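You operate a simulated robot arm through the tools that you are given. There is no shell and no other tool.

You run a simulated robot arm. Do the job below in one go: nothing can be reset, and whatever is moved stays where it is left.

TASK
Put things in order on the kitchen table. At the end: the purple spout brush stands on top of the yellow-rim plate; the orange-band bottle stands where the sugar jar stood; the sugar jar stands where the purple spout brush stood; the orange tea scoop stands where the orange-band bottle stood; whatever was shut is shut again. Leave all else as you found it, and nothing knocked over.

It is judged by the outcome, as a careful person would: the job done as asked, and still so three seconds after it is handed in. It fails if anything else is knocked over, pushed out of place, dropped, spilled or broken.

THE ROBOT
A 6-joint arm with a two-finger parallel gripper, fixed in place. Base frame: the origin is at the foot of the arm, x ahead of it, y to its left, z up; the work surface is at about z = 0. Readings come in cm, degrees, newtons and seconds.
With the tool pointing down near the work surface it reaches from about 16 to 42 cm from the base axis. Its first joint turns from -66.0 to 66.0 degrees. Payload 1.57 kg.
Tool frame: the origin (TCP) lies between the finger pads and is the grasp point; the fingertips stand 3 cm ahead of it; z points along the fingers, y is the line along which they close. The gripper opens to 8 cm. The fingers are 1.7 cm wide and 1.2 cm thick; the gripper's body (4 by 8.2 cm) begins 8 cm behind the TCP.
Orientation is that of the tool frame in the base frame, as a unit quaternion [x, y, z, w]. With the fingers straight down and closing along the base's y, the tool's x points along the base's -x, its y along +y and its z along -z.

THE INTERFACE
- The arm moves only by the tool drive_tool. Its argument "series" is a list that holds one entry, the list of rows, each a list of 7 numbers: the shift along the tool's x, y, z in cm, then the turn, a rotation vector about the tool's x, y, z in rad, then the finger opening in cm, from 0 to 8. In form: [[[x, y, z, rx, ry, rz, fingers], ...]]. A call has 1 to 20 rows; each row is the pose to reach, as a shift and turn from the pose commanded when the call began, along the tool's axes at that moment. A row lasts 0.2 s, in which the tool goes at most 5 cm and 8.6 degrees; a call with a longer step from one row to the next is refused whole, and so is a gripper value outside its range. A pose out of reach is approached as far as the arm can. The call stops where the force on the tool passes 40 N (or 10 N more than at its start, if that is more) or the arm is blocked; 0.2 s more then pass. The fingers move at their own pace (about 15.3 cm/s each) and stop on an object; they squeeze with about 31 N. The grip force told is the motor's: it shows also when the fingers shut on nothing. Time passes only in rows, and 0.2 s behind the last, so rows that repeat a pose let the fingers close. It gives the time, the measured TCP pose, the force on the tool (base axes), the opening and the grip force at its end, in the units of the frame above (readings bear some noise), with the torque about the TCP (base axes, N m) and any sound that the robot's microphone picked up.
- Cameras (640 x 400 px; columns grow to the right, rows downward): "scene" is fixed at [5.07, -33.54, 41.1]; the picture's right is [0.79, -0.61, 0.00], its down [-0.42, -0.54, -0.73] and it looks along [0.45, 0.58, -0.69] (base axes); focal length 239 px, centre (320, 200). "wrist" rides on the gripper at [7.2, -0.7, -12.2] in the tool frame; the picture's right is [0.09, 1.00, 0.00], its down [-0.84, 0.08, -0.54] and it looks along [-0.54, 0.05, 0.84] (tool axes); focal length 238 px, centre (320, 200). There is no depth. A picture from a camera that has moved, and an enlarged one, comes with that camera's place and axes in the base frame and with its lens.
- grab_frame(camera): a new picture of that camera. It takes no simulated time.
- enlarge(camera, box): a new picture of the part [left, top, right, bottom] of that camera's present view, enlarged. It takes no simulated time.
- hand_in(): hands the job in; it is judged then, once.

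Nothing tells you positions but the pictures and the camera data. Unless the task says otherwise, let go and move clear before handing in.

The tools are called as a command line: name --argument value ..., lists and objects as JSON in quotes. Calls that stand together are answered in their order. drive_tool: Moves the arm, as the interface text tells. Its arguments: {"type":"object","properties":{"series":{"type":"array","items":{"type":"array","items":{"type":"array","items":{"type":"number"}}}}},"required":["series"]} The other tools are called the same way: grab_frame (camera) takes a picture; enlarge (camera, box) takes an enlarged picture of a part of a camera's view; hand_in () hands the job in.

At the start:

```text
clock: 0.0
eef_pos: [27.58, -5.1, 22.38]
tcp_rot: [0.0, 1.0, 0.001, 0.0]
ft_force: [-0.4, 0.1, -0.9]
ft_torque: [-0.03, -0.01, 0.01]
opening: 7.98
grip_force: 0.2
```

scene: 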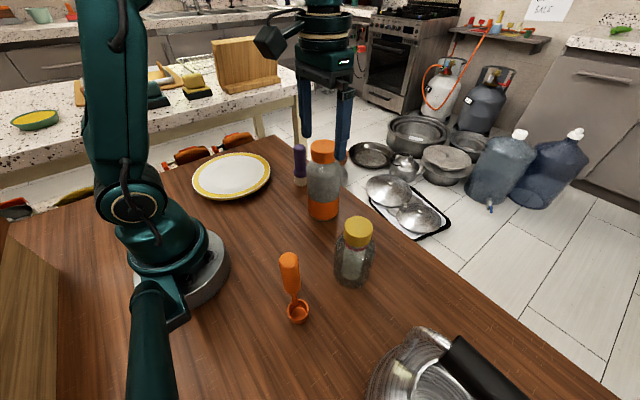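
wrist: 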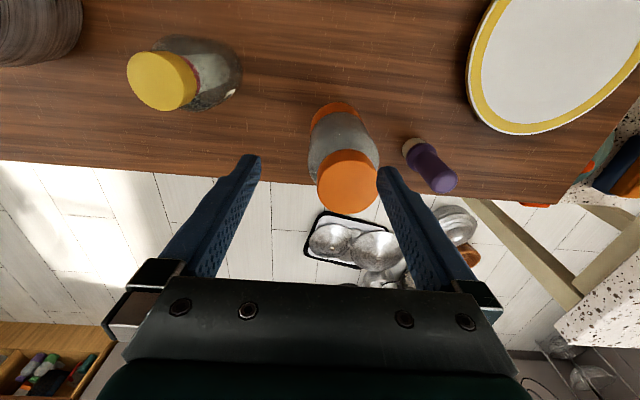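

I see a table with the plate, the purple brush, the orange-band bottle, the sugar jar with its yellow lid and the orange scoop. I'll take closer pictures first so I can locate each one.

enlarge --camera "scene" --box '[240, 120, 400, 220]'

enlarge --camera "scene" --box '[240, 200, 400, 300]'

enlarge --camera "scene" --box '[240, 240, 400, 340]'

enlarge --camera "wrist" --box '[280, 80, 480, 220]'

enlarge --camera "scene" --box '[160, 120, 320, 220]'

```text
4.00 times, centred on (320, 170) of scene
camera zoom: at [5.07, -33.54, 41.1], right [0.79, -0.61, 0.0], down [-0.42, -0.54, -0.73], along [0.45, 0.58, -0.69], focal length 958 px, centre (320, 320)
```

zoom: 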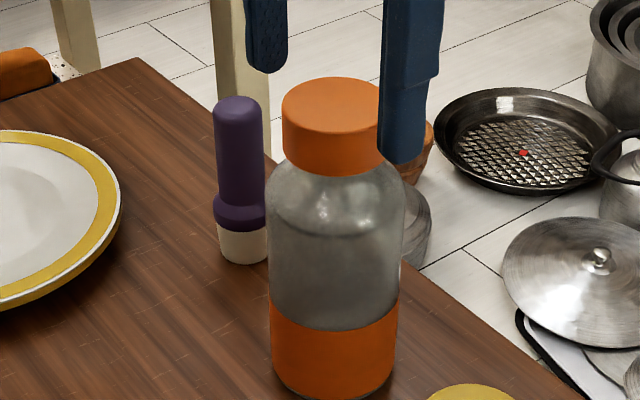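

```text
4.00 times, centred on (320, 250) of scene
camera zoom: at [5.07, -33.54, 41.1], right [0.79, -0.61, 0.0], down [-0.42, -0.54, -0.73], along [0.45, 0.58, -0.69], focal length 958 px, centre (320, 0)
```

zoom: 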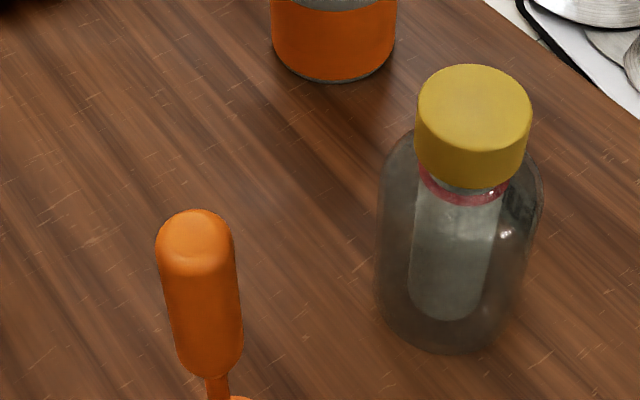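

```text
4.00 times, centred on (320, 290) of scene
camera zoom: at [5.07, -33.54, 41.1], right [0.79, -0.61, 0.0], down [-0.42, -0.54, -0.73], along [0.45, 0.58, -0.69], focal length 958 px, centre (320, -160)
```

zoom: 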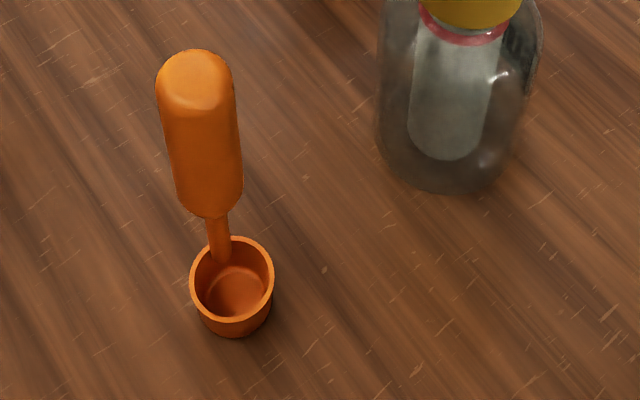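

```text
2.86 times, centred on (380, 150) of wrist
camera zoom: at [20.23, -5.65, 34.61], right [-0.09, 1.0, 0.0], down [0.84, 0.08, 0.54], along [0.54, 0.05, -0.84], focal length 681 px, centre (149, 343)
```

zoom: 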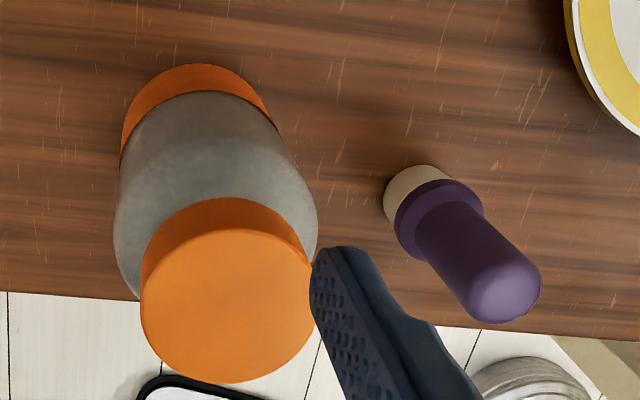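

```text
4.00 times, centred on (240, 170) of scene
camera zoom: at [5.07, -33.54, 41.1], right [0.79, -0.61, 0.0], down [-0.42, -0.54, -0.73], along [0.45, 0.58, -0.69], focal length 958 px, centre (640, 320)
```

zoom: 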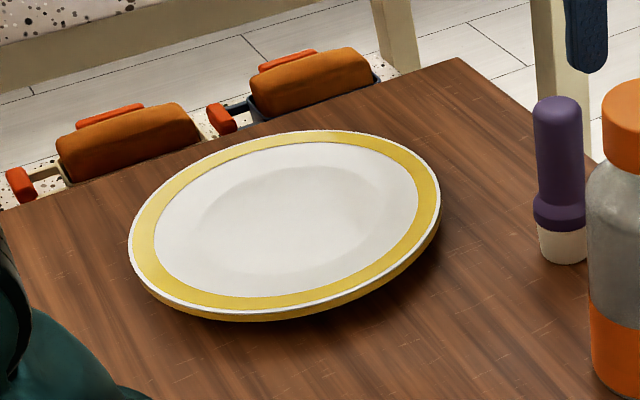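

I take the brush to be near (32, 9.7), the bottle near (30.6, -2.2), the jar near (24.6, -18.7), the scoop near (12, -18.5) and the plate near (18, 22). Next I move above the brush, high and with nothing held, to measure it better.

drive_tool --series '[[[-0.5, 2, 0, 0, 0, 0, 8], [-1.5, 5, 0, 0, 0, 0, 8], [-2.5, 8.5, 0, 0, 0, 0, 8], [-3.5, 12, 0, 0, 0, 0, 8], [-4.2, 14, 0, 0, 0, 0, 8], [-4.4, 14.8, 0, 0, 0, 0, 8]]]'

grab_frame --camera "wrist"

grab_frame --camera "scene"

```text
clock: 1.4
eef_pos: [32.0, 9.72, 22.23]
tcp_rot: [0.0, 1.0, 0.001, 0.001]
ft_force: [-0.2, -0.5, -0.2]
ft_torque: [-0.02, 0.0, 0.02]
opening: 7.98
grip_force: 0.0
```

```text
taken
camera wrist: at [24.68, 9.19, 34.5], right [-0.09, 1.0, 0.0], down [0.84, 0.08, 0.54], along [0.54, 0.05, -0.84], focal length 238 px, centre (320, 200)
```

wrist: 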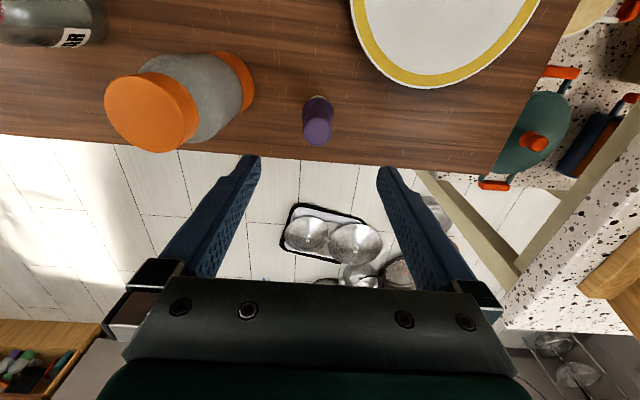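

```text
taken
```

scene: 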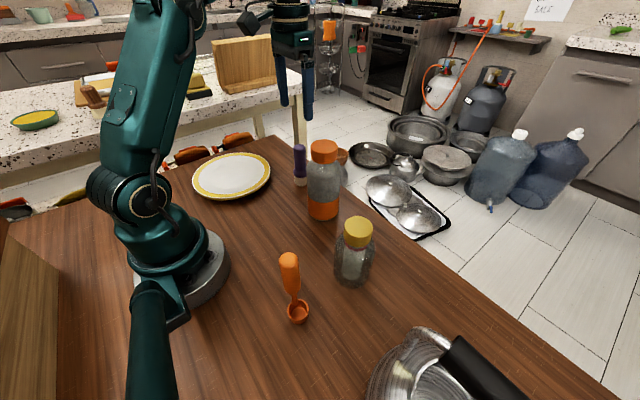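

The brush is now below and between the fingers in the wrist view. I'll zoom in on the brush, the bottle and the plate to fix their places.

enlarge --camera "wrist" --box '[280, 80, 360, 160]'

enlarge --camera "wrist" --box '[0, 0, 280, 175]'

enlarge --camera "wrist" --box '[340, 0, 560, 138]'

enlarge --camera "scene" --box '[280, 130, 360, 180]'

enlarge --camera "scene" --box '[280, 180, 360, 230]'

```text
5.00 times, centred on (320, 120) of wrist
camera zoom: at [24.68, 9.19, 34.5], right [-0.09, 1.0, 0.0], down [0.84, 0.08, 0.54], along [0.54, 0.05, -0.84], focal length 1192 px, centre (320, 600)
```

zoom: 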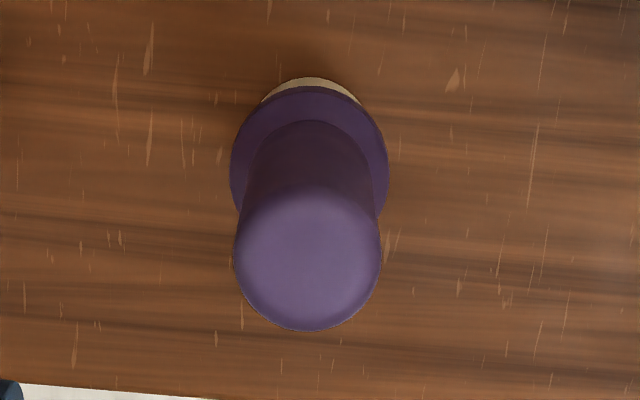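

```text
2.29 times, centred on (140, 88) of wrist
camera zoom: at [24.68, 9.19, 34.5], right [-0.09, 1.0, 0.0], down [0.84, 0.08, 0.54], along [0.54, 0.05, -0.84], focal length 545 px, centre (731, 457)
```

zoom: 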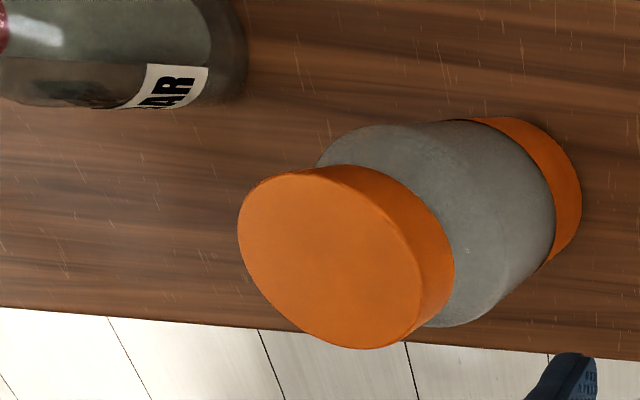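

```text
2.90 times, centred on (450, 69) of wrist
camera zoom: at [24.68, 9.19, 34.5], right [-0.09, 1.0, 0.0], down [0.84, 0.08, 0.54], along [0.54, 0.05, -0.84], focal length 691 px, centre (-57, 580)
```

zoom: 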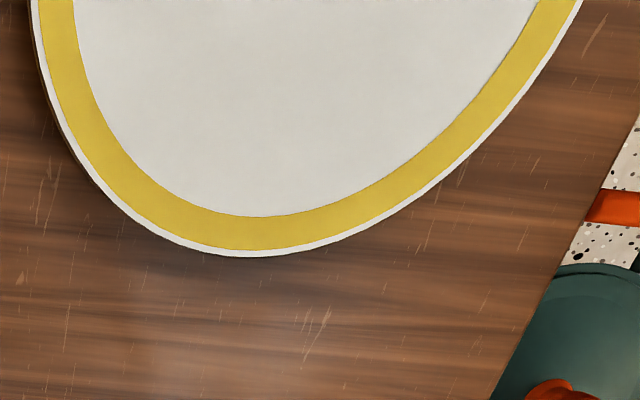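

```text
8.00 times, centred on (320, 155) of scene
camera zoom: at [5.07, -33.54, 41.1], right [0.79, -0.61, 0.0], down [-0.42, -0.54, -0.73], along [0.45, 0.58, -0.69], focal length 1915 px, centre (320, 560)
```

zoom: 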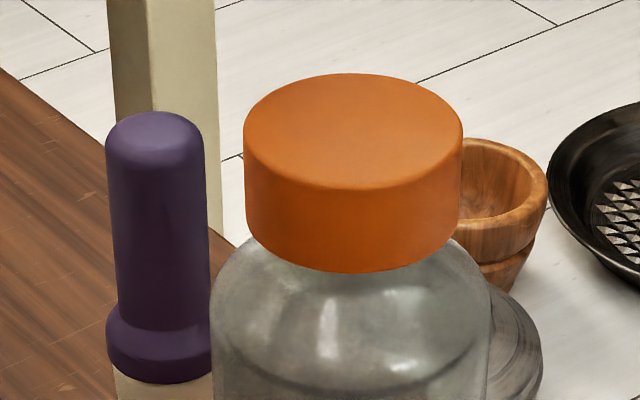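

```text
8.00 times, centred on (320, 205) of scene
camera zoom: at [5.07, -33.54, 41.1], right [0.79, -0.61, 0.0], down [-0.42, -0.54, -0.73], along [0.45, 0.58, -0.69], focal length 1915 px, centre (320, 160)
```

zoom: 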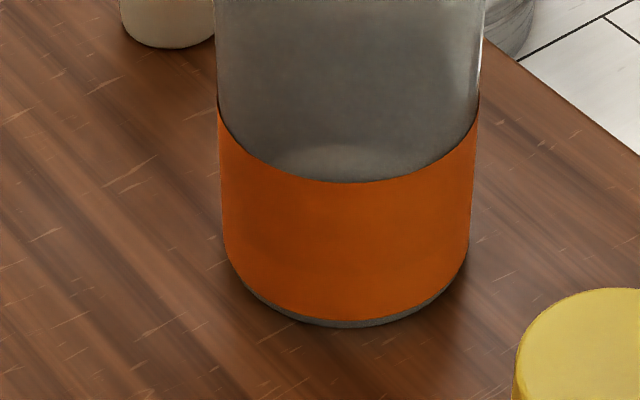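

The brush axis is at about (32.0, 9.65), and its handle is about 3 cm thick above a collar at z of roughly 4.8. I'll lower to z = 8.5 and close the fingers slowly.

drive_tool --series '[[[0, -0.07, 3, 0, 0, 0, 6], [0, -0.07, 6, 0, 0, 0, 6], [0, -0.07, 9, 0, 0, 0, 6], [0, -0.07, 11, 0, 0, 0, 6], [0, -0.07, 12.5, 0, 0, 0, 6], [0, -0.07, 13.4, 0, 0, 0, 5.5], [0, -0.07, 13.7, 0, 0, 0, 5], [0, -0.07, 13.7, 0, 0, 0, 4.2]]]'

grab_frame --camera "wrist"

enlarge --camera "scene" --box '[260, 110, 356, 190]'

```text
clock: 3.2
eef_pos: [31.85, 9.8, 8.75]
tcp_rot: [0.0, 1.0, 0.001, 0.0]
ft_force: [0.3, 0.9, -0.4]
ft_torque: [0.0, 0.0, 0.01]
opening: 4.2
grip_force: 0.0
```

```text
taken
camera wrist: at [24.59, 9.21, 21.01], right [-0.09, 1.0, 0.0], down [0.84, 0.08, 0.54], along [0.54, 0.05, -0.84], focal length 238 px, centre (320, 200)
```

wrist: 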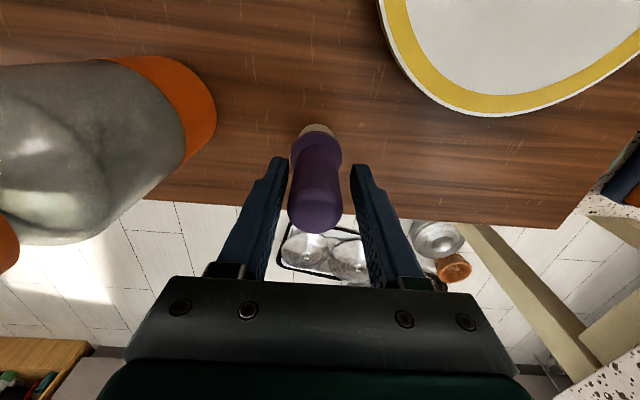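

```text
5.00 times, centred on (308, 150) of scene
camera zoom: at [5.07, -33.54, 41.1], right [0.79, -0.61, 0.0], down [-0.42, -0.54, -0.73], along [0.45, 0.58, -0.69], focal length 1197 px, centre (380, 450)
```

zoom: 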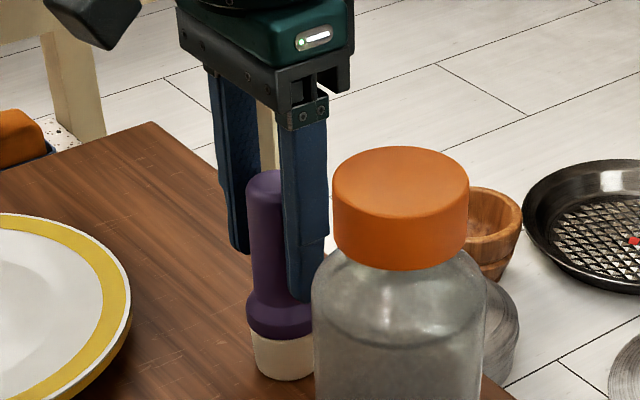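

The handle sits well centred between the fingers. I'll close gradually and hold.

drive_tool --series '[[[0, 0, 0, 0, 0, 0, 3.8], [0, 0, 0, 0, 0, 0, 3.4], [0, 0, 0, 0, 0, 0, 3.1], [0, 0, 0, 0, 0, 0, 2.8], [0, 0, 0, 0, 0, 0, 2], [0, 0, 0, 0, 0, 0, 1], [0, 0, 0, 0, 0, 0, 0]]]'

grab_frame --camera "wrist"

enlarge --camera "scene" --box '[260, 110, 356, 190]'

```text
clock: 4.8
eef_pos: [31.92, 9.7, 8.75]
tcp_rot: [0.0, 1.0, 0.001, 0.001]
ft_force: [0.6, -0.6, 0.9]
ft_torque: [0.0, -0.04, 0.03]
opening: 2.86
grip_force: 31.2
```

```text
taken
camera wrist: at [24.6, 9.21, 21.03], right [-0.09, 1.0, 0.0], down [0.84, 0.08, 0.54], along [0.54, 0.05, -0.84], focal length 238 px, centre (320, 200)
```

wrist: 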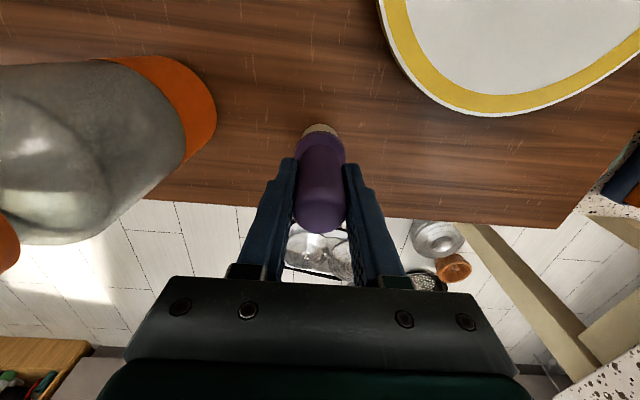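

```text
5.00 times, centred on (308, 150) of scene
camera zoom: at [5.07, -33.54, 41.1], right [0.79, -0.61, 0.0], down [-0.42, -0.54, -0.73], along [0.45, 0.58, -0.69], focal length 1197 px, centre (380, 450)
```

zoom: 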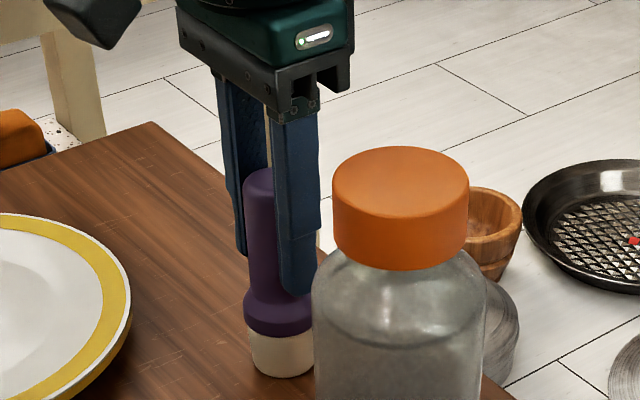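

The brush is gripped with the opening at 2.86, and its standing place was about (31.95, 9.6). I'll lift it straight up and carry it toward the plate at about (18, 22).

drive_tool --series '[[[0, 0, -0.5, 0, 0, 0, 0], [0, 0, -1.5, 0, 0, 0, 0], [0, 0, -3, 0, 0, 0, 0], [0, 0, -5, 0, 0, 0, 0], [0, 0, -7, 0, 0, 0, 0], [0.6, 0.5, -8, 0, 0, 0, 0], [2, 1.8, -8, 0, 0, 0, 0], [3.7, 3.3, -8, 0, 0, 0, 0], [5.4, 4.8, -8, 0, 0, 0, 0], [7.1, 6.3, -8, 0, 0, 0, 0], [8.8, 7.8, -8, 0, 0, 0, 0], [10.5, 9.3, -8, 0, 0, 0, 0], [12.2, 10.8, -8, 0, 0, 0, 0], [13.4, 11.8, -8, 0, 0, 0, 0], [13.9, 12.3, -8, 0, 0, 0, 0]]]'

grab_frame --camera "wrist"

grab_frame --camera "scene"

enlarge --camera "scene" --box '[160, 100, 320, 220]'

```text
clock: 8.0
eef_pos: [17.86, 21.62, 16.59]
tcp_rot: [0.0, 1.0, 0.001, 0.001]
ft_force: [0.4, -0.4, -0.8]
ft_torque: [0.01, -0.02, -0.03]
opening: 2.83
grip_force: 30.8
```

```text
taken
camera wrist: at [10.59, 21.24, 28.84], right [-0.09, 1.0, 0.0], down [0.84, 0.08, 0.54], along [0.54, 0.05, -0.84], focal length 238 px, centre (320, 200)
```

wrist: 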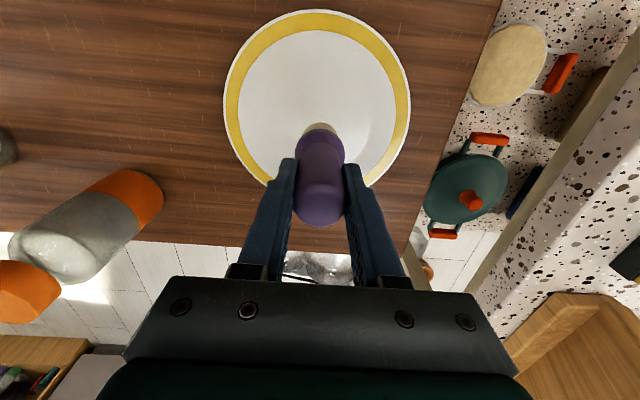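

```text
taken
```

scene: 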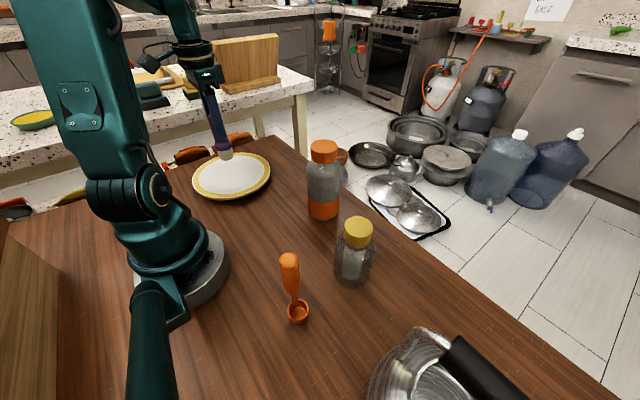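

```text
3.33 times, centred on (240, 160) of scene
camera zoom: at [5.07, -33.54, 41.1], right [0.79, -0.61, 0.0], down [-0.42, -0.54, -0.73], along [0.45, 0.58, -0.69], focal length 798 px, centre (587, 333)
```

zoom: 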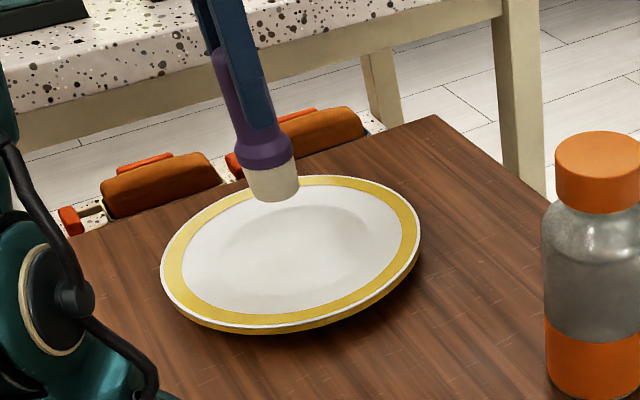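

The plate's centre works out at about (18.2, 21.7) with a radius near 10.4, and the brush hangs almost above it. I'll shift it slightly and lower it partway.

drive_tool --series '[[[-0.2, -0.1, 0.5, 0, 0, 0, 0], [-0.35, -0.25, 1.5, 0, 0, 0, 0], [-0.35, -0.25, 2.8, 0, 0, 0, 0], [-0.35, -0.25, 4, 0, 0, 0, 0], [-0.35, -0.25, 5, 0, 0, 0, 0], [-0.35, -0.25, 5.6, 0, 0, 0, 0]]]'

grab_frame --camera "wrist"

enlarge --camera "scene" --box '[160, 110, 320, 210]'

```text
clock: 9.4
eef_pos: [18.51, 21.85, 11.24]
tcp_rot: [0.0, 1.0, 0.003, 0.002]
ft_force: [2.9, 1.8, 22.9]
ft_torque: [-0.04, -0.21, 0.02]
opening: 2.87
grip_force: 30.9
```

```text
taken
camera wrist: at [11.13, 21.2, 23.43], right [-0.09, 1.0, 0.0], down [0.83, 0.07, 0.55], along [0.54, 0.05, -0.84], focal length 238 px, centre (320, 200)
```

wrist: 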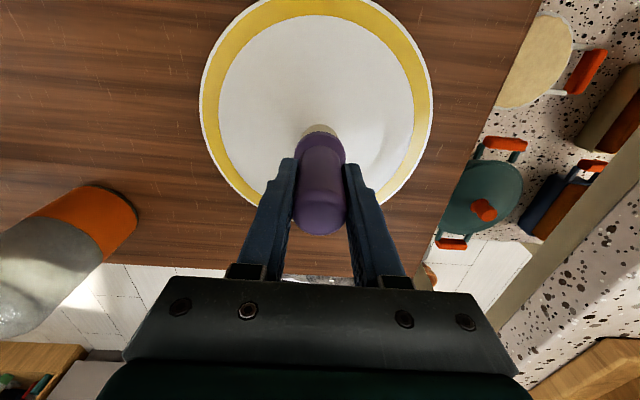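

```text
4.00 times, centred on (240, 160) of scene
camera zoom: at [5.06, -33.54, 41.1], right [0.79, -0.61, 0.0], down [-0.42, -0.54, -0.73], along [0.45, 0.58, -0.69], focal length 958 px, centre (640, 360)
```

zoom: 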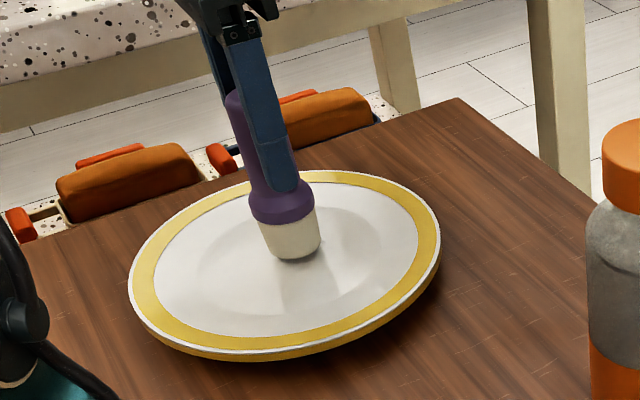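

The brush has touched down on the plate surface at about z = 2.5, with 23 N of upward force. I'll back off slightly to unload it before letting go.

drive_tool --series '[[[0, 0, -0.07, 0, 0, 0, 0], [0, 0, -0.14, 0, 0, 0, 0], [0, 0, -0.14, 0, 0, 0, 0]]]'

```text
clock: 10.2
eef_pos: [18.39, 21.76, 11.21]
tcp_rot: [0.0, 1.0, 0.0, -0.001]
ft_force: [2.2, 2.0, 3.8]
ft_torque: [0.13, -0.14, 0.01]
opening: 2.83
grip_force: 31.0
```

The load is down to about 4 N, so I'll let go gently by opening in small steps.

drive_tool --series '[[[0, 0, -0.03, 0, 0, 0, 0], [0, 0, -0.03, 0, 0, 0, 2.9], [0, 0, -0.03, 0, 0, 0, 3.1], [0, 0, -0.03, 0, 0, 0, 3.4], [0, 0, -0.03, 0, 0, 0, 4], [0, 0, -0.03, 0, 0, 0, 5], [0, 0, -0.03, 0, 0, 0, 6]]]'

grab_frame --camera "wrist"

enlarge --camera "scene" --box '[160, 110, 320, 210]'

```text
clock: 11.8
eef_pos: [18.45, 21.7, 11.24]
tcp_rot: [0.0, 1.0, 0.001, 0.0]
ft_force: [-0.3, -0.5, 1.3]
ft_torque: [-0.01, -0.01, 0.0]
opening: 6.01
grip_force: 0.1
```

```text
taken
camera wrist: at [11.13, 21.2, 23.5], right [-0.09, 1.0, 0.0], down [0.84, 0.08, 0.54], along [0.54, 0.05, -0.84], focal length 238 px, centre (320, 200)
```

wrist: 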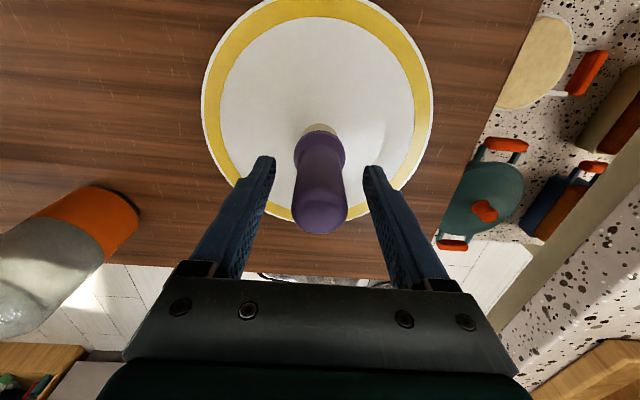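

```text
4.00 times, centred on (240, 160) of scene
camera zoom: at [5.07, -33.54, 41.1], right [0.79, -0.61, 0.0], down [-0.42, -0.54, -0.73], along [0.45, 0.58, -0.69], focal length 958 px, centre (640, 360)
```

zoom: 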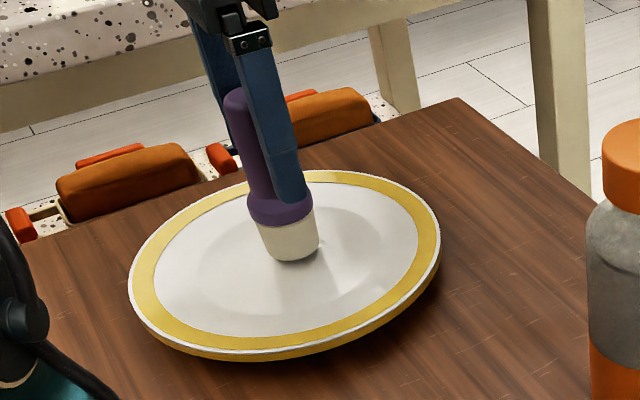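

The brush stands on the plate by itself. I'll rise clear and travel high toward the sugar jar for a closer look.

drive_tool --series '[[[0, 0, -1, 0, 0, 0, 6], [0, 0, -3, 0, 0, 0, 6], [0, 0, -6, 0, 0, 0, 6], [0, 0, -9.5, 0, 0, 0, 6], [0, 0, -12, 0, 0, 0, 7], [0, 0, -12.8, 0, 0, 0, 8], [-0.2, -1.5, -12.8, 0, 0, 0, 8], [-0.8, -5, -12.8, 0, 0, 0, 8], [-1.4, -9, -12.8, 0, 0, 0, 8], [-2, -13, -12.8, 0, 0, 0, 8], [-2.7, -17, -12.8, 0, 0, 0, 8], [-3.4, -21, -12.8, 0, 0, 0, 8], [-4, -25, -12.8, 0, 0, 0, 8], [-4.6, -29, -12.8, 0, 0, 0, 8], [-5.2, -33, -12.8, 0, 0, 0, 8], [-5.8, -37, -12.8, 0, 0, 0, 8], [-6.2, -39.5, -12.8, 0, 0, 0, 8], [-6.2, -40.4, -12.8, 0, 0, 0, 8]]]'

grab_frame --camera "wrist"

grab_frame --camera "scene"

enlarge --camera "scene" --box '[160, 110, 320, 210]'

```text
clock: 15.6
eef_pos: [24.65, -18.67, 24.02]
tcp_rot: [0.0, 1.0, 0.001, 0.0]
ft_force: [0.3, 0.3, -0.5]
ft_torque: [0.01, -0.01, 0.0]
opening: 8.0
grip_force: 0.0
```

```text
taken
camera wrist: at [17.27, -19.29, 36.31], right [-0.09, 1.0, 0.0], down [0.84, 0.08, 0.54], along [0.54, 0.05, -0.84], focal length 238 px, centre (320, 200)
```

wrist: 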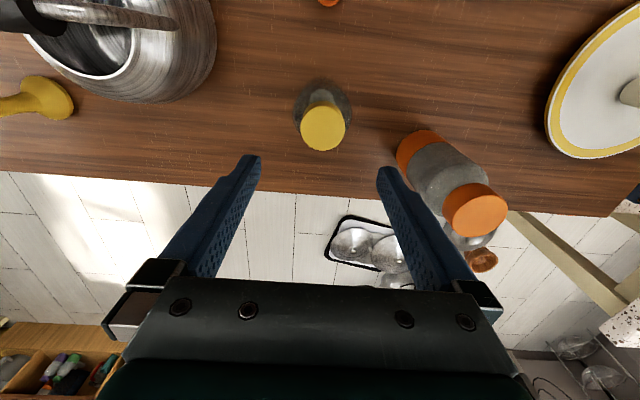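

```text
taken
```

scene: 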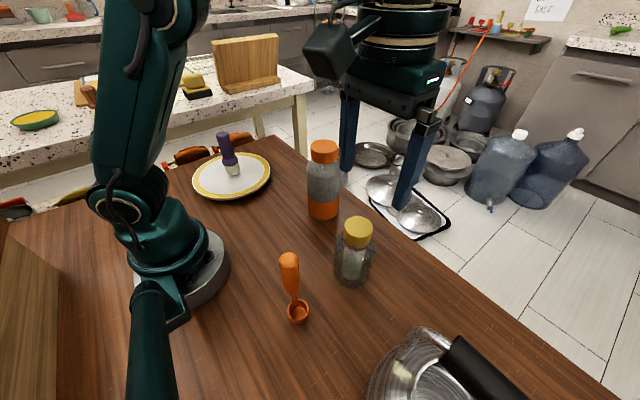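

```text
4.00 times, centred on (240, 160) of scene
camera zoom: at [5.07, -33.54, 41.1], right [0.79, -0.61, 0.0], down [-0.42, -0.54, -0.73], along [0.45, 0.58, -0.69], focal length 958 px, centre (640, 360)
```

zoom: 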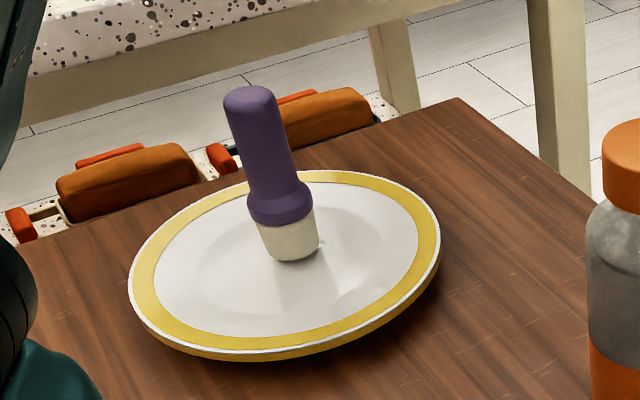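

The brush stands upright on the plate. Now I zoom in on the jar and the bottle from here.

enlarge --camera "wrist" --box '[270, 60, 390, 160]'

enlarge --camera "scene" --box '[320, 205, 400, 295]'

enlarge --camera "wrist" --box '[380, 110, 520, 260]'

```text
4.00 times, centred on (330, 110) of wrist
camera zoom: at [17.27, -19.29, 36.31], right [-0.09, 1.0, 0.0], down [0.84, 0.08, 0.54], along [0.54, 0.05, -0.84], focal length 953 px, centre (280, 560)
```

zoom: 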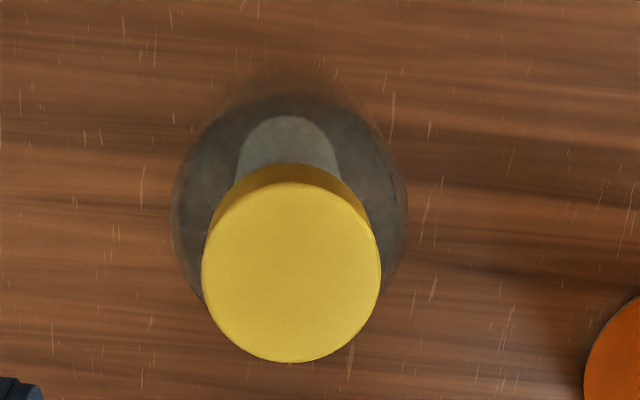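

```text
4.44 times, centred on (360, 250) of scene
camera zoom: at [5.07, -33.54, 41.1], right [0.79, -0.61, 0.0], down [-0.42, -0.54, -0.73], along [0.45, 0.58, -0.69], focal length 1064 px, centre (142, -22)
```

zoom: 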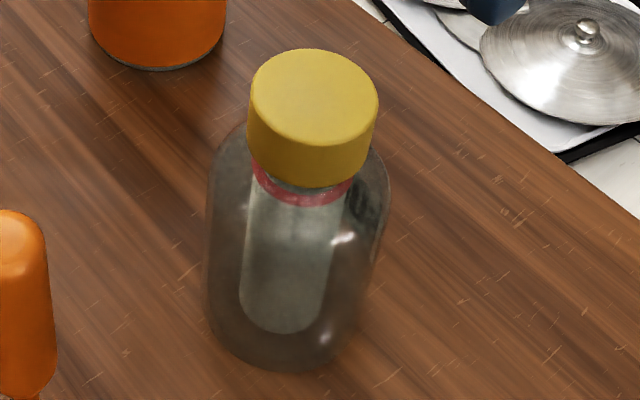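

```text
2.67 times, centred on (450, 185) of wrist
camera zoom: at [17.27, -19.29, 36.31], right [-0.09, 1.0, 0.0], down [0.84, 0.08, 0.54], along [0.54, 0.05, -0.84], focal length 636 px, centre (-27, 240)
```

zoom: 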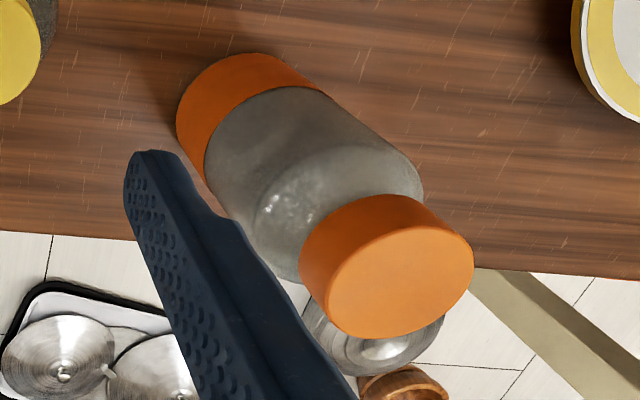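

The jar axis is at about (24.2, -18.45), with a body about 6.6 cm wide and a top near z = 13.5. I'll come down to just above the lid and check the alignment.

drive_tool --series '[[[0.2, 0.15, 1.5, 0, 0, 0, 8], [0.43, 0.27, 3.5, 0, 0, 0, 8], [0.43, 0.27, 5.5, 0, 0, 0, 8], [0.43, 0.27, 6.5, 0, 0, 0, 8], [0.43, 0.27, 6.5, 0, 0, 0, 8]]]'

grab_frame --camera "wrist"

enlarge --camera "scene" --box '[300, 130, 460, 300]'

enlarge --camera "wrist" --box '[240, 80, 400, 200]'

```text
clock: 16.8
eef_pos: [24.36, -18.58, 17.56]
tcp_rot: [0.0, 1.0, 0.001, 0.0]
ft_force: [0.3, -0.1, 0.7]
ft_torque: [0.0, -0.01, 0.01]
opening: 7.99
grip_force: 0.1
```

```text
taken
camera wrist: at [16.99, -19.16, 29.72], right [-0.09, 1.0, 0.0], down [0.84, 0.08, 0.54], along [0.54, 0.05, -0.84], focal length 238 px, centre (320, 200)
```

wrist: 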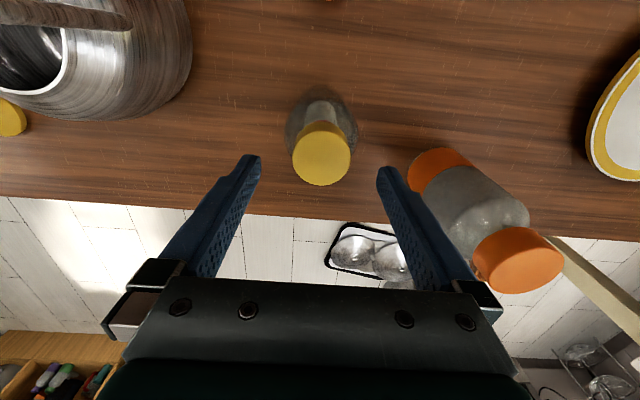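

```text
2.35 times, centred on (380, 215) of scene
camera zoom: at [5.07, -33.54, 41.1], right [0.79, -0.61, 0.0], down [-0.42, -0.54, -0.73], along [0.45, 0.58, -0.69], focal length 563 px, centre (179, 165)
```

zoom: 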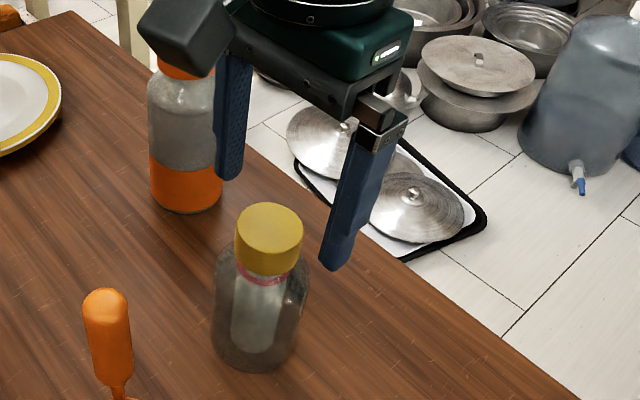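

```text
3.33 times, centred on (320, 140) of wrist
camera zoom: at [16.99, -19.16, 29.72], right [-0.09, 1.0, 0.0], down [0.84, 0.08, 0.54], along [0.54, 0.05, -0.84], focal length 794 px, centre (320, 400)
```

zoom: 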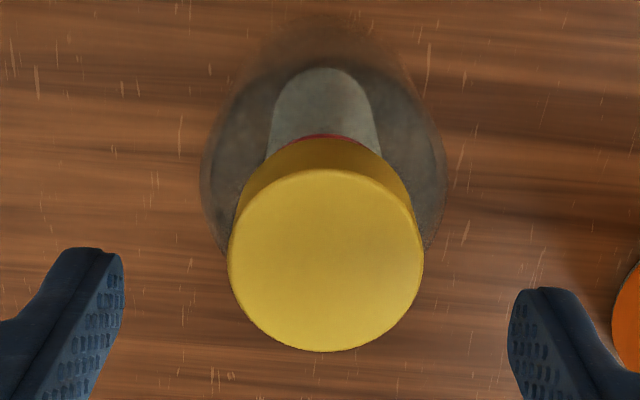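

Comparing the lid with the fingertips puts the jar's axis at about (23.8, -18.42), so I need to shift about 0.55 in -x and 0.18 in +y. I'll correct that, come down a little and check again.

drive_tool --series '[[[0.3, 0.1, 0.5, 0, 0, 0, 8], [0.55, 0.18, 1.5, 0, 0, 0, 8], [0.55, 0.18, 2.5, 0, 0, 0, 8], [0.55, 0.18, 3.5, 0, 0, 0, 8], [0.55, 0.18, 3.5, 0, 0, 0, 8]]]'

enlarge --camera "wrist" --box '[240, 80, 400, 200]'

enlarge --camera "scene" --box '[310, 160, 430, 300]'

```text
clock: 18.0
eef_pos: [23.68, -18.32, 14.13]
tcp_rot: [0.0, 1.0, 0.001, 0.001]
ft_force: [-1.0, 0.1, -0.4]
ft_torque: [-0.03, 0.0, 0.01]
opening: 8.02
grip_force: 0.0
```

```text
3.33 times, centred on (320, 140) of wrist
camera zoom: at [16.29, -18.88, 26.25], right [-0.09, 1.0, 0.0], down [0.84, 0.08, 0.54], along [0.54, 0.05, -0.84], focal length 794 px, centre (320, 400)
```

zoom: 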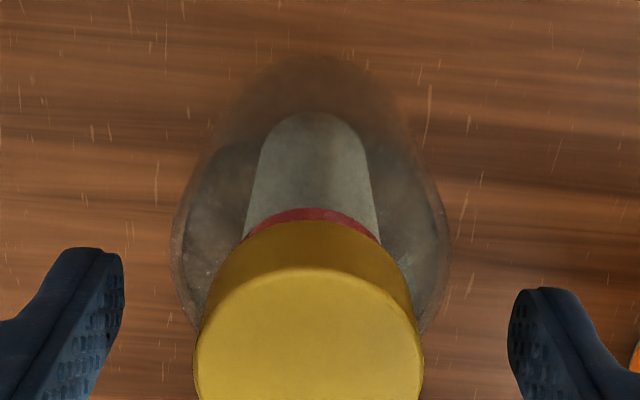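

```text
2.86 times, centred on (370, 230) of scene
camera zoom: at [5.07, -33.54, 41.1], right [0.79, -0.61, 0.0], down [-0.42, -0.54, -0.73], along [0.45, 0.58, -0.69], focal length 684 px, centre (177, 114)
```

zoom: 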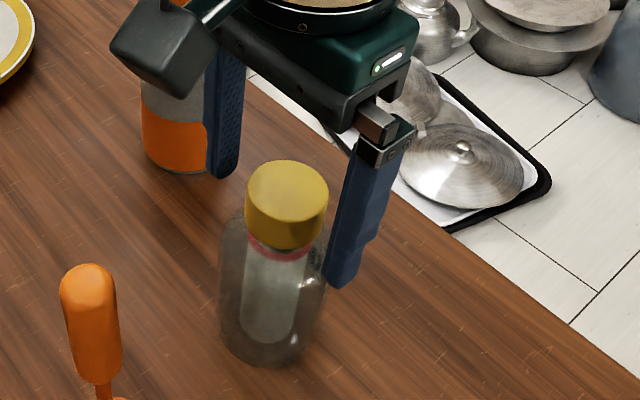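

The jar sits within 0.12 cm of the gripper axis, at about (23.78, -18.43). I'll trim that and lower to z = 7 around the body, watching the force.

drive_tool --series '[[[-0.1, -0.12, 0.5, 0, 0, 0, 8], [-0.1, -0.12, 1.5, 0, 0, 0, 8], [-0.1, -0.12, 3, 0, 0, 0, 8], [-0.1, -0.12, 4.5, 0, 0, 0, 8], [-0.1, -0.12, 6, 0, 0, 0, 8], [-0.1, -0.12, 6.8, 0, 0, 0, 8], [-0.1, -0.12, 7.1, 0, 0, 0, 8], [-0.1, -0.12, 7.1, 0, 0, 0, 8]]]'

grab_frame --camera "wrist"

enlarge --camera "scene" --box '[310, 160, 430, 300]'

```text
clock: 19.8
eef_pos: [23.66, -18.28, 6.9]
tcp_rot: [0.0, 1.0, 0.001, 0.0]
ft_force: [0.9, -0.9, 0.7]
ft_torque: [0.0, -0.04, 0.0]
opening: 7.97
grip_force: 0.0
```

```text
taken
camera wrist: at [16.37, -18.86, 19.04], right [-0.09, 1.0, 0.0], down [0.84, 0.08, 0.54], along [0.54, 0.05, -0.84], focal length 238 px, centre (320, 200)
```

wrist: 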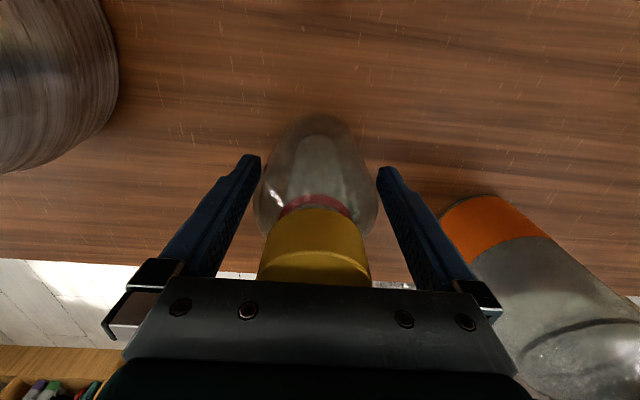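

```text
2.86 times, centred on (370, 230) of scene
camera zoom: at [5.07, -33.54, 41.1], right [0.79, -0.61, 0.0], down [-0.42, -0.54, -0.73], along [0.45, 0.58, -0.69], focal length 684 px, centre (177, 114)
```

zoom: 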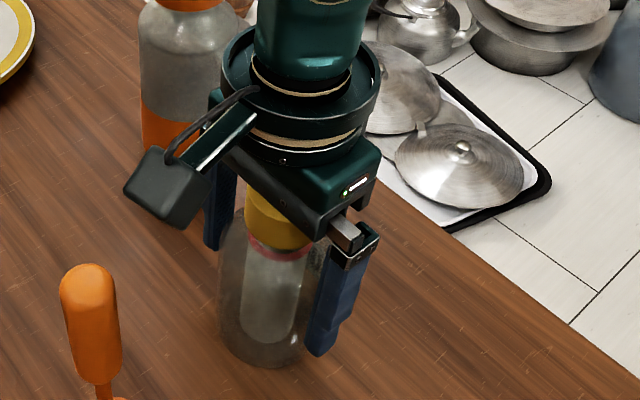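

I'm around the jar body, but it sits about 0.12 cm to the -y side of centre. I'll nudge that way and then close slowly.

drive_tool --series '[[[0, -0.13, 0, 0, 0, 0, 8], [0, -0.13, 0, 0, 0, 0, 7.6], [0, -0.13, 0, 0, 0, 0, 7.3], [0, -0.13, 0, 0, 0, 0, 7.1], [0, -0.13, 0, 0, 0, 0, 6.9], [0, -0.13, 0, 0, 0, 0, 6.7], [0, -0.13, 0, 0, 0, 0, 6.5], [0, -0.13, 0, 0, 0, 0, 6.3], [0, -0.13, 0, 0, 0, 0, 6], [0, -0.13, 0, 0, 0, 0, 5], [0, -0.13, 0, 0, 0, 0, 3], [0, -0.13, 0, 0, 0, 0, 0], [0, -0.13, 0, 0, 0, 0, 0]]]'

grab_frame --camera "wrist"

enlarge --camera "scene" --box '[310, 160, 430, 300]'

```text
clock: 22.6
eef_pos: [23.75, -18.49, 6.92]
tcp_rot: [0.001, 1.0, 0.001, 0.001]
ft_force: [-0.2, -3.5, 2.5]
ft_torque: [-0.27, -0.01, -0.02]
opening: 6.63
grip_force: 31.0
```

```text
taken
camera wrist: at [16.43, -18.99, 19.14], right [-0.09, 1.0, 0.0], down [0.84, 0.08, 0.54], along [0.54, 0.05, -0.84], focal length 238 px, centre (320, 200)
```

wrist: 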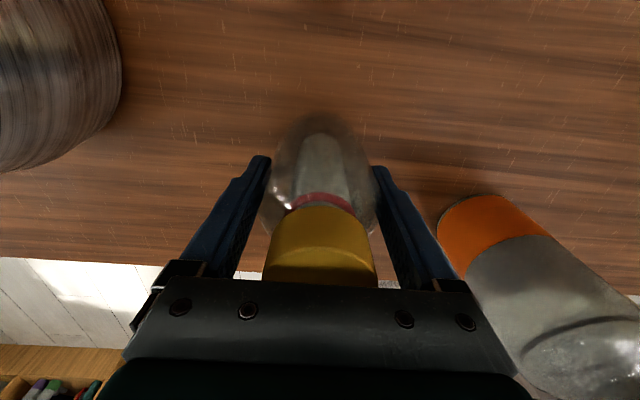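

```text
2.86 times, centred on (370, 230) of scene
camera zoom: at [5.06, -33.54, 41.1], right [0.79, -0.61, 0.0], down [-0.42, -0.54, -0.73], along [0.45, 0.57, -0.69], focal length 684 px, centre (177, 114)
```

zoom: 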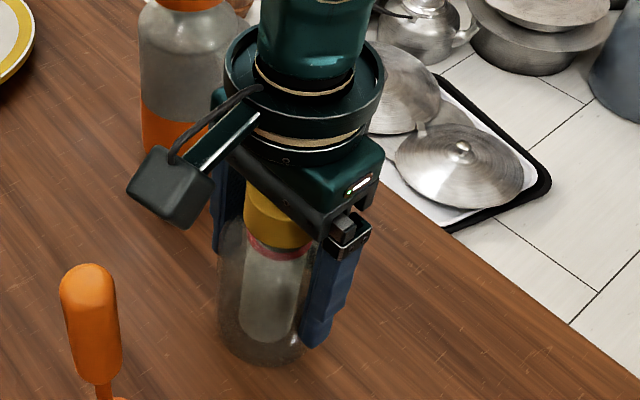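

The jar is held at opening 6.63, and its standing place was about (23.8, -18.45). I'll lift it and check that it comes up cleanly.

drive_tool --series '[[[0, 0, -0.3, 0, 0, 0, 0], [0, 0, -0.8, 0, 0, 0, 0], [0, 0, -1.6, 0, 0, 0, 0], [0, 0, -2.8, 0, 0, 0, 0], [0, 0, -4.2, 0, 0, 0, 0], [0, 0, -5.6, 0, 0, 0, 0], [0, 0, -7, 0, 0, 0, 0], [0, 0, -7.8, 0, 0, 0, 0], [0, 0, -8, 0, 0, 0, 0]]]'

grab_frame --camera "scene"

grab_frame --camera "wrist"

```text
clock: 24.6
eef_pos: [23.7, -18.5, 14.92]
tcp_rot: [0.0, 1.0, 0.001, 0.001]
ft_force: [0.8, -0.4, -4.5]
ft_torque: [0.0, 0.02, 0.01]
opening: 6.62
grip_force: 31.3
```

```text
taken
```

scene: 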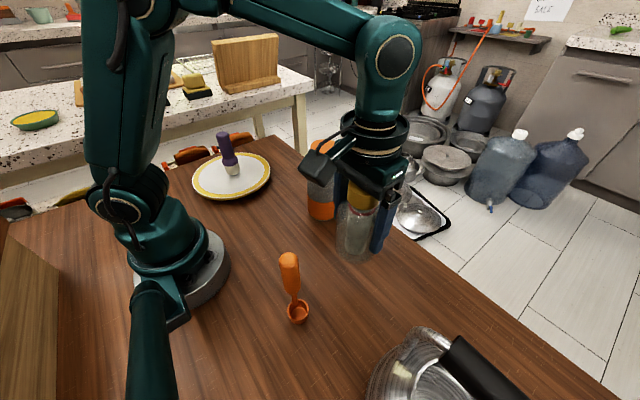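

```text
taken
camera wrist: at [16.4, -19.03, 27.19], right [-0.09, 1.0, 0.0], down [0.84, 0.08, 0.54], along [0.54, 0.05, -0.84], focal length 238 px, centre (320, 200)
```

wrist: 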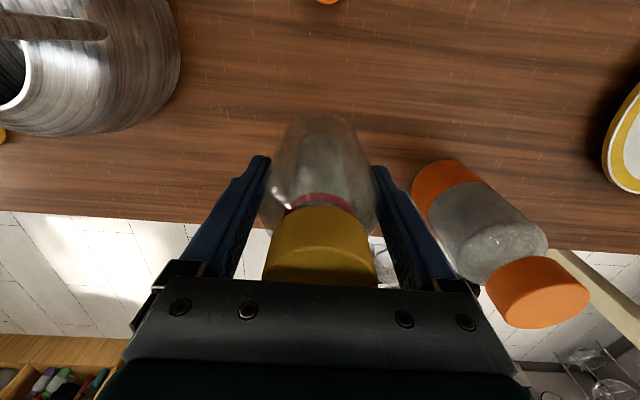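

The jar weighs about 0.45 kg and hangs steady. I'll carry it around the near side of the bottle to above the brush's old place at (31.95, 9.6).

drive_tool --series '[[[0.3, 1, 0, 0, 0, 0, 0], [0.85, 2.8, 0, 0, 0, 0, 0], [1.4, 4.7, 0, 0, 0, 0, 0], [2.0, 6.7, 0, 0, 0, 0, 0], [2.6, 8.7, 0, 0, 0, 0, 0], [3.2, 10.7, 0, 0, 0, 0, 0], [3.75, 12.7, 0, 0, 0, 0, 0], [3.75, 14.7, 0, 0, 0, 0, 0], [3.75, 16.7, 0, 0, 0, 0, 0], [3.75, 18.7, 0, 0, 0, 0, 0], [3.6, 20.7, 0, 0, 0, 0, 0], [2.8, 22.6, 0, 0, 0, 0, 0], [1.2, 23.9, 0, 0, 0, 0, 0], [-0.7, 24.9, 0, 0, 0, 0, 0], [-2.6, 25.8, 0, 0, 0, 0, 0], [-4.4, 26.7, 0, 0, 0, 0, 0], [-6.2, 27.5, 0, 0, 0, 0, 0], [-7.4, 27.9, 0, 0, 0, 0, 0], [-8.1, 28.1, 0, 0, 0, 0, 0], [-8.2, 28.12, 0, 0, 0, 0, 0]]]'

grab_frame --camera "scene"

grab_frame --camera "wrist"

```text
clock: 28.8
eef_pos: [31.96, 9.61, 15.16]
tcp_rot: [0.0, 1.0, 0.001, 0.0]
ft_force: [0.0, 0.5, -5.0]
ft_torque: [-0.01, 0.04, 0.01]
opening: 6.63
grip_force: 30.8
```

```text
taken
```

scene: 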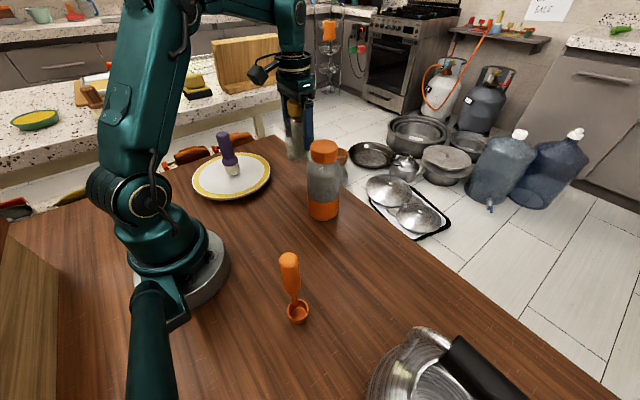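

```text
taken
camera wrist: at [24.7, 9.01, 27.28], right [-0.09, 1.0, 0.0], down [0.84, 0.08, 0.54], along [0.54, 0.05, -0.84], focal length 238 px, centre (320, 200)
```

wrist: 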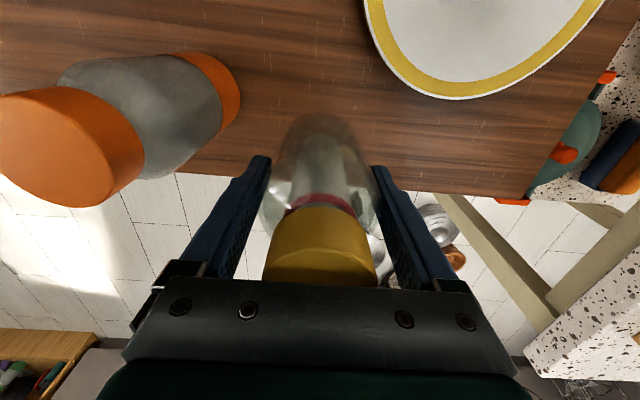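

I'm above the brush's old place with nothing nearby. I'll lower to just above the table, then feel for contact.

drive_tool --series '[[[0, 0, 0.6, 0, 0, 0, 0], [0, 0, 1.8, 0, 0, 0, 0], [0, 0, 3.2, 0, 0, 0, 0], [0, 0, 4.6, 0, 0, 0, 0], [0, 0, 5.8, 0, 0, 0, 0], [0, 0, 6.8, 0, 0, 0, 0], [0, 0, 7.3, 0, 0, 0, 0], [0, 0, 7.6, 0, 0, 0, 0], [0, 0, 7.6, 0, 0, 0, 0]]]'

enlarge --camera "scene" --box '[250, 90, 350, 200]'

```text
clock: 30.8
eef_pos: [31.92, 9.52, 7.36]
tcp_rot: [0.0, 1.0, 0.001, 0.0]
ft_force: [0.2, -0.6, -6.0]
ft_torque: [0.01, 0.06, -0.03]
opening: 6.63
grip_force: 31.7
```

```text
3.64 times, centred on (300, 145) of scene
camera zoom: at [5.07, -33.54, 41.1], right [0.79, -0.61, 0.0], down [-0.42, -0.54, -0.73], along [0.45, 0.58, -0.69], focal length 870 px, centre (393, 400)
```

zoom: 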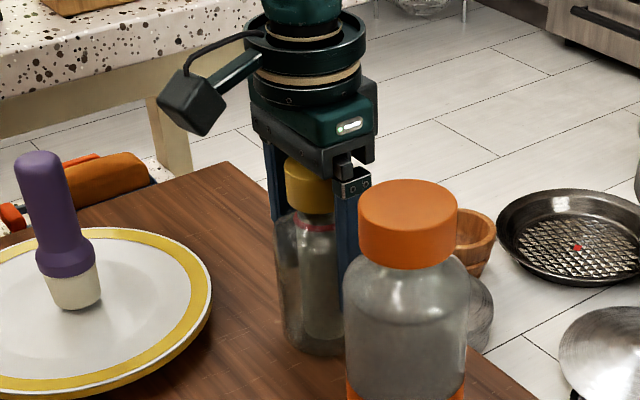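

The jar is still hanging, with -6 N showing its weight. I'll lower the last few millimetres gently.

drive_tool --series '[[[0, 0, 0.1, 0, 0, 0, 0], [0, 0, 0.2, 0, 0, 0, 0], [0, 0, 0.3, 0, 0, 0, 0], [0, 0, 0.35, 0, 0, 0, 0], [0, 0, 0.35, 0, 0, 0, 0]]]'

```text
clock: 32.0
eef_pos: [31.84, 9.57, 7.0]
tcp_rot: [0.0, 1.0, 0.001, -0.001]
ft_force: [-0.8, 0.0, -5.7]
ft_torque: [-0.01, 0.01, 0.03]
opening: 6.63
grip_force: 30.9
```

Still no contact. I'll go on a little further.

drive_tool --series '[[[0, 0, 0.05, 0, 0, 0, 0], [0, 0, 0.1, 0, 0, 0, 0], [0, 0, 0.1, 0, 0, 0, 0]]]'

```text
clock: 32.8
eef_pos: [31.94, 9.7, 7.0]
tcp_rot: [0.0, 1.0, 0.001, 0.001]
ft_force: [-3.2, -0.9, 5.8]
ft_torque: [-0.34, 0.09, -0.14]
opening: 6.64
grip_force: 30.7
```

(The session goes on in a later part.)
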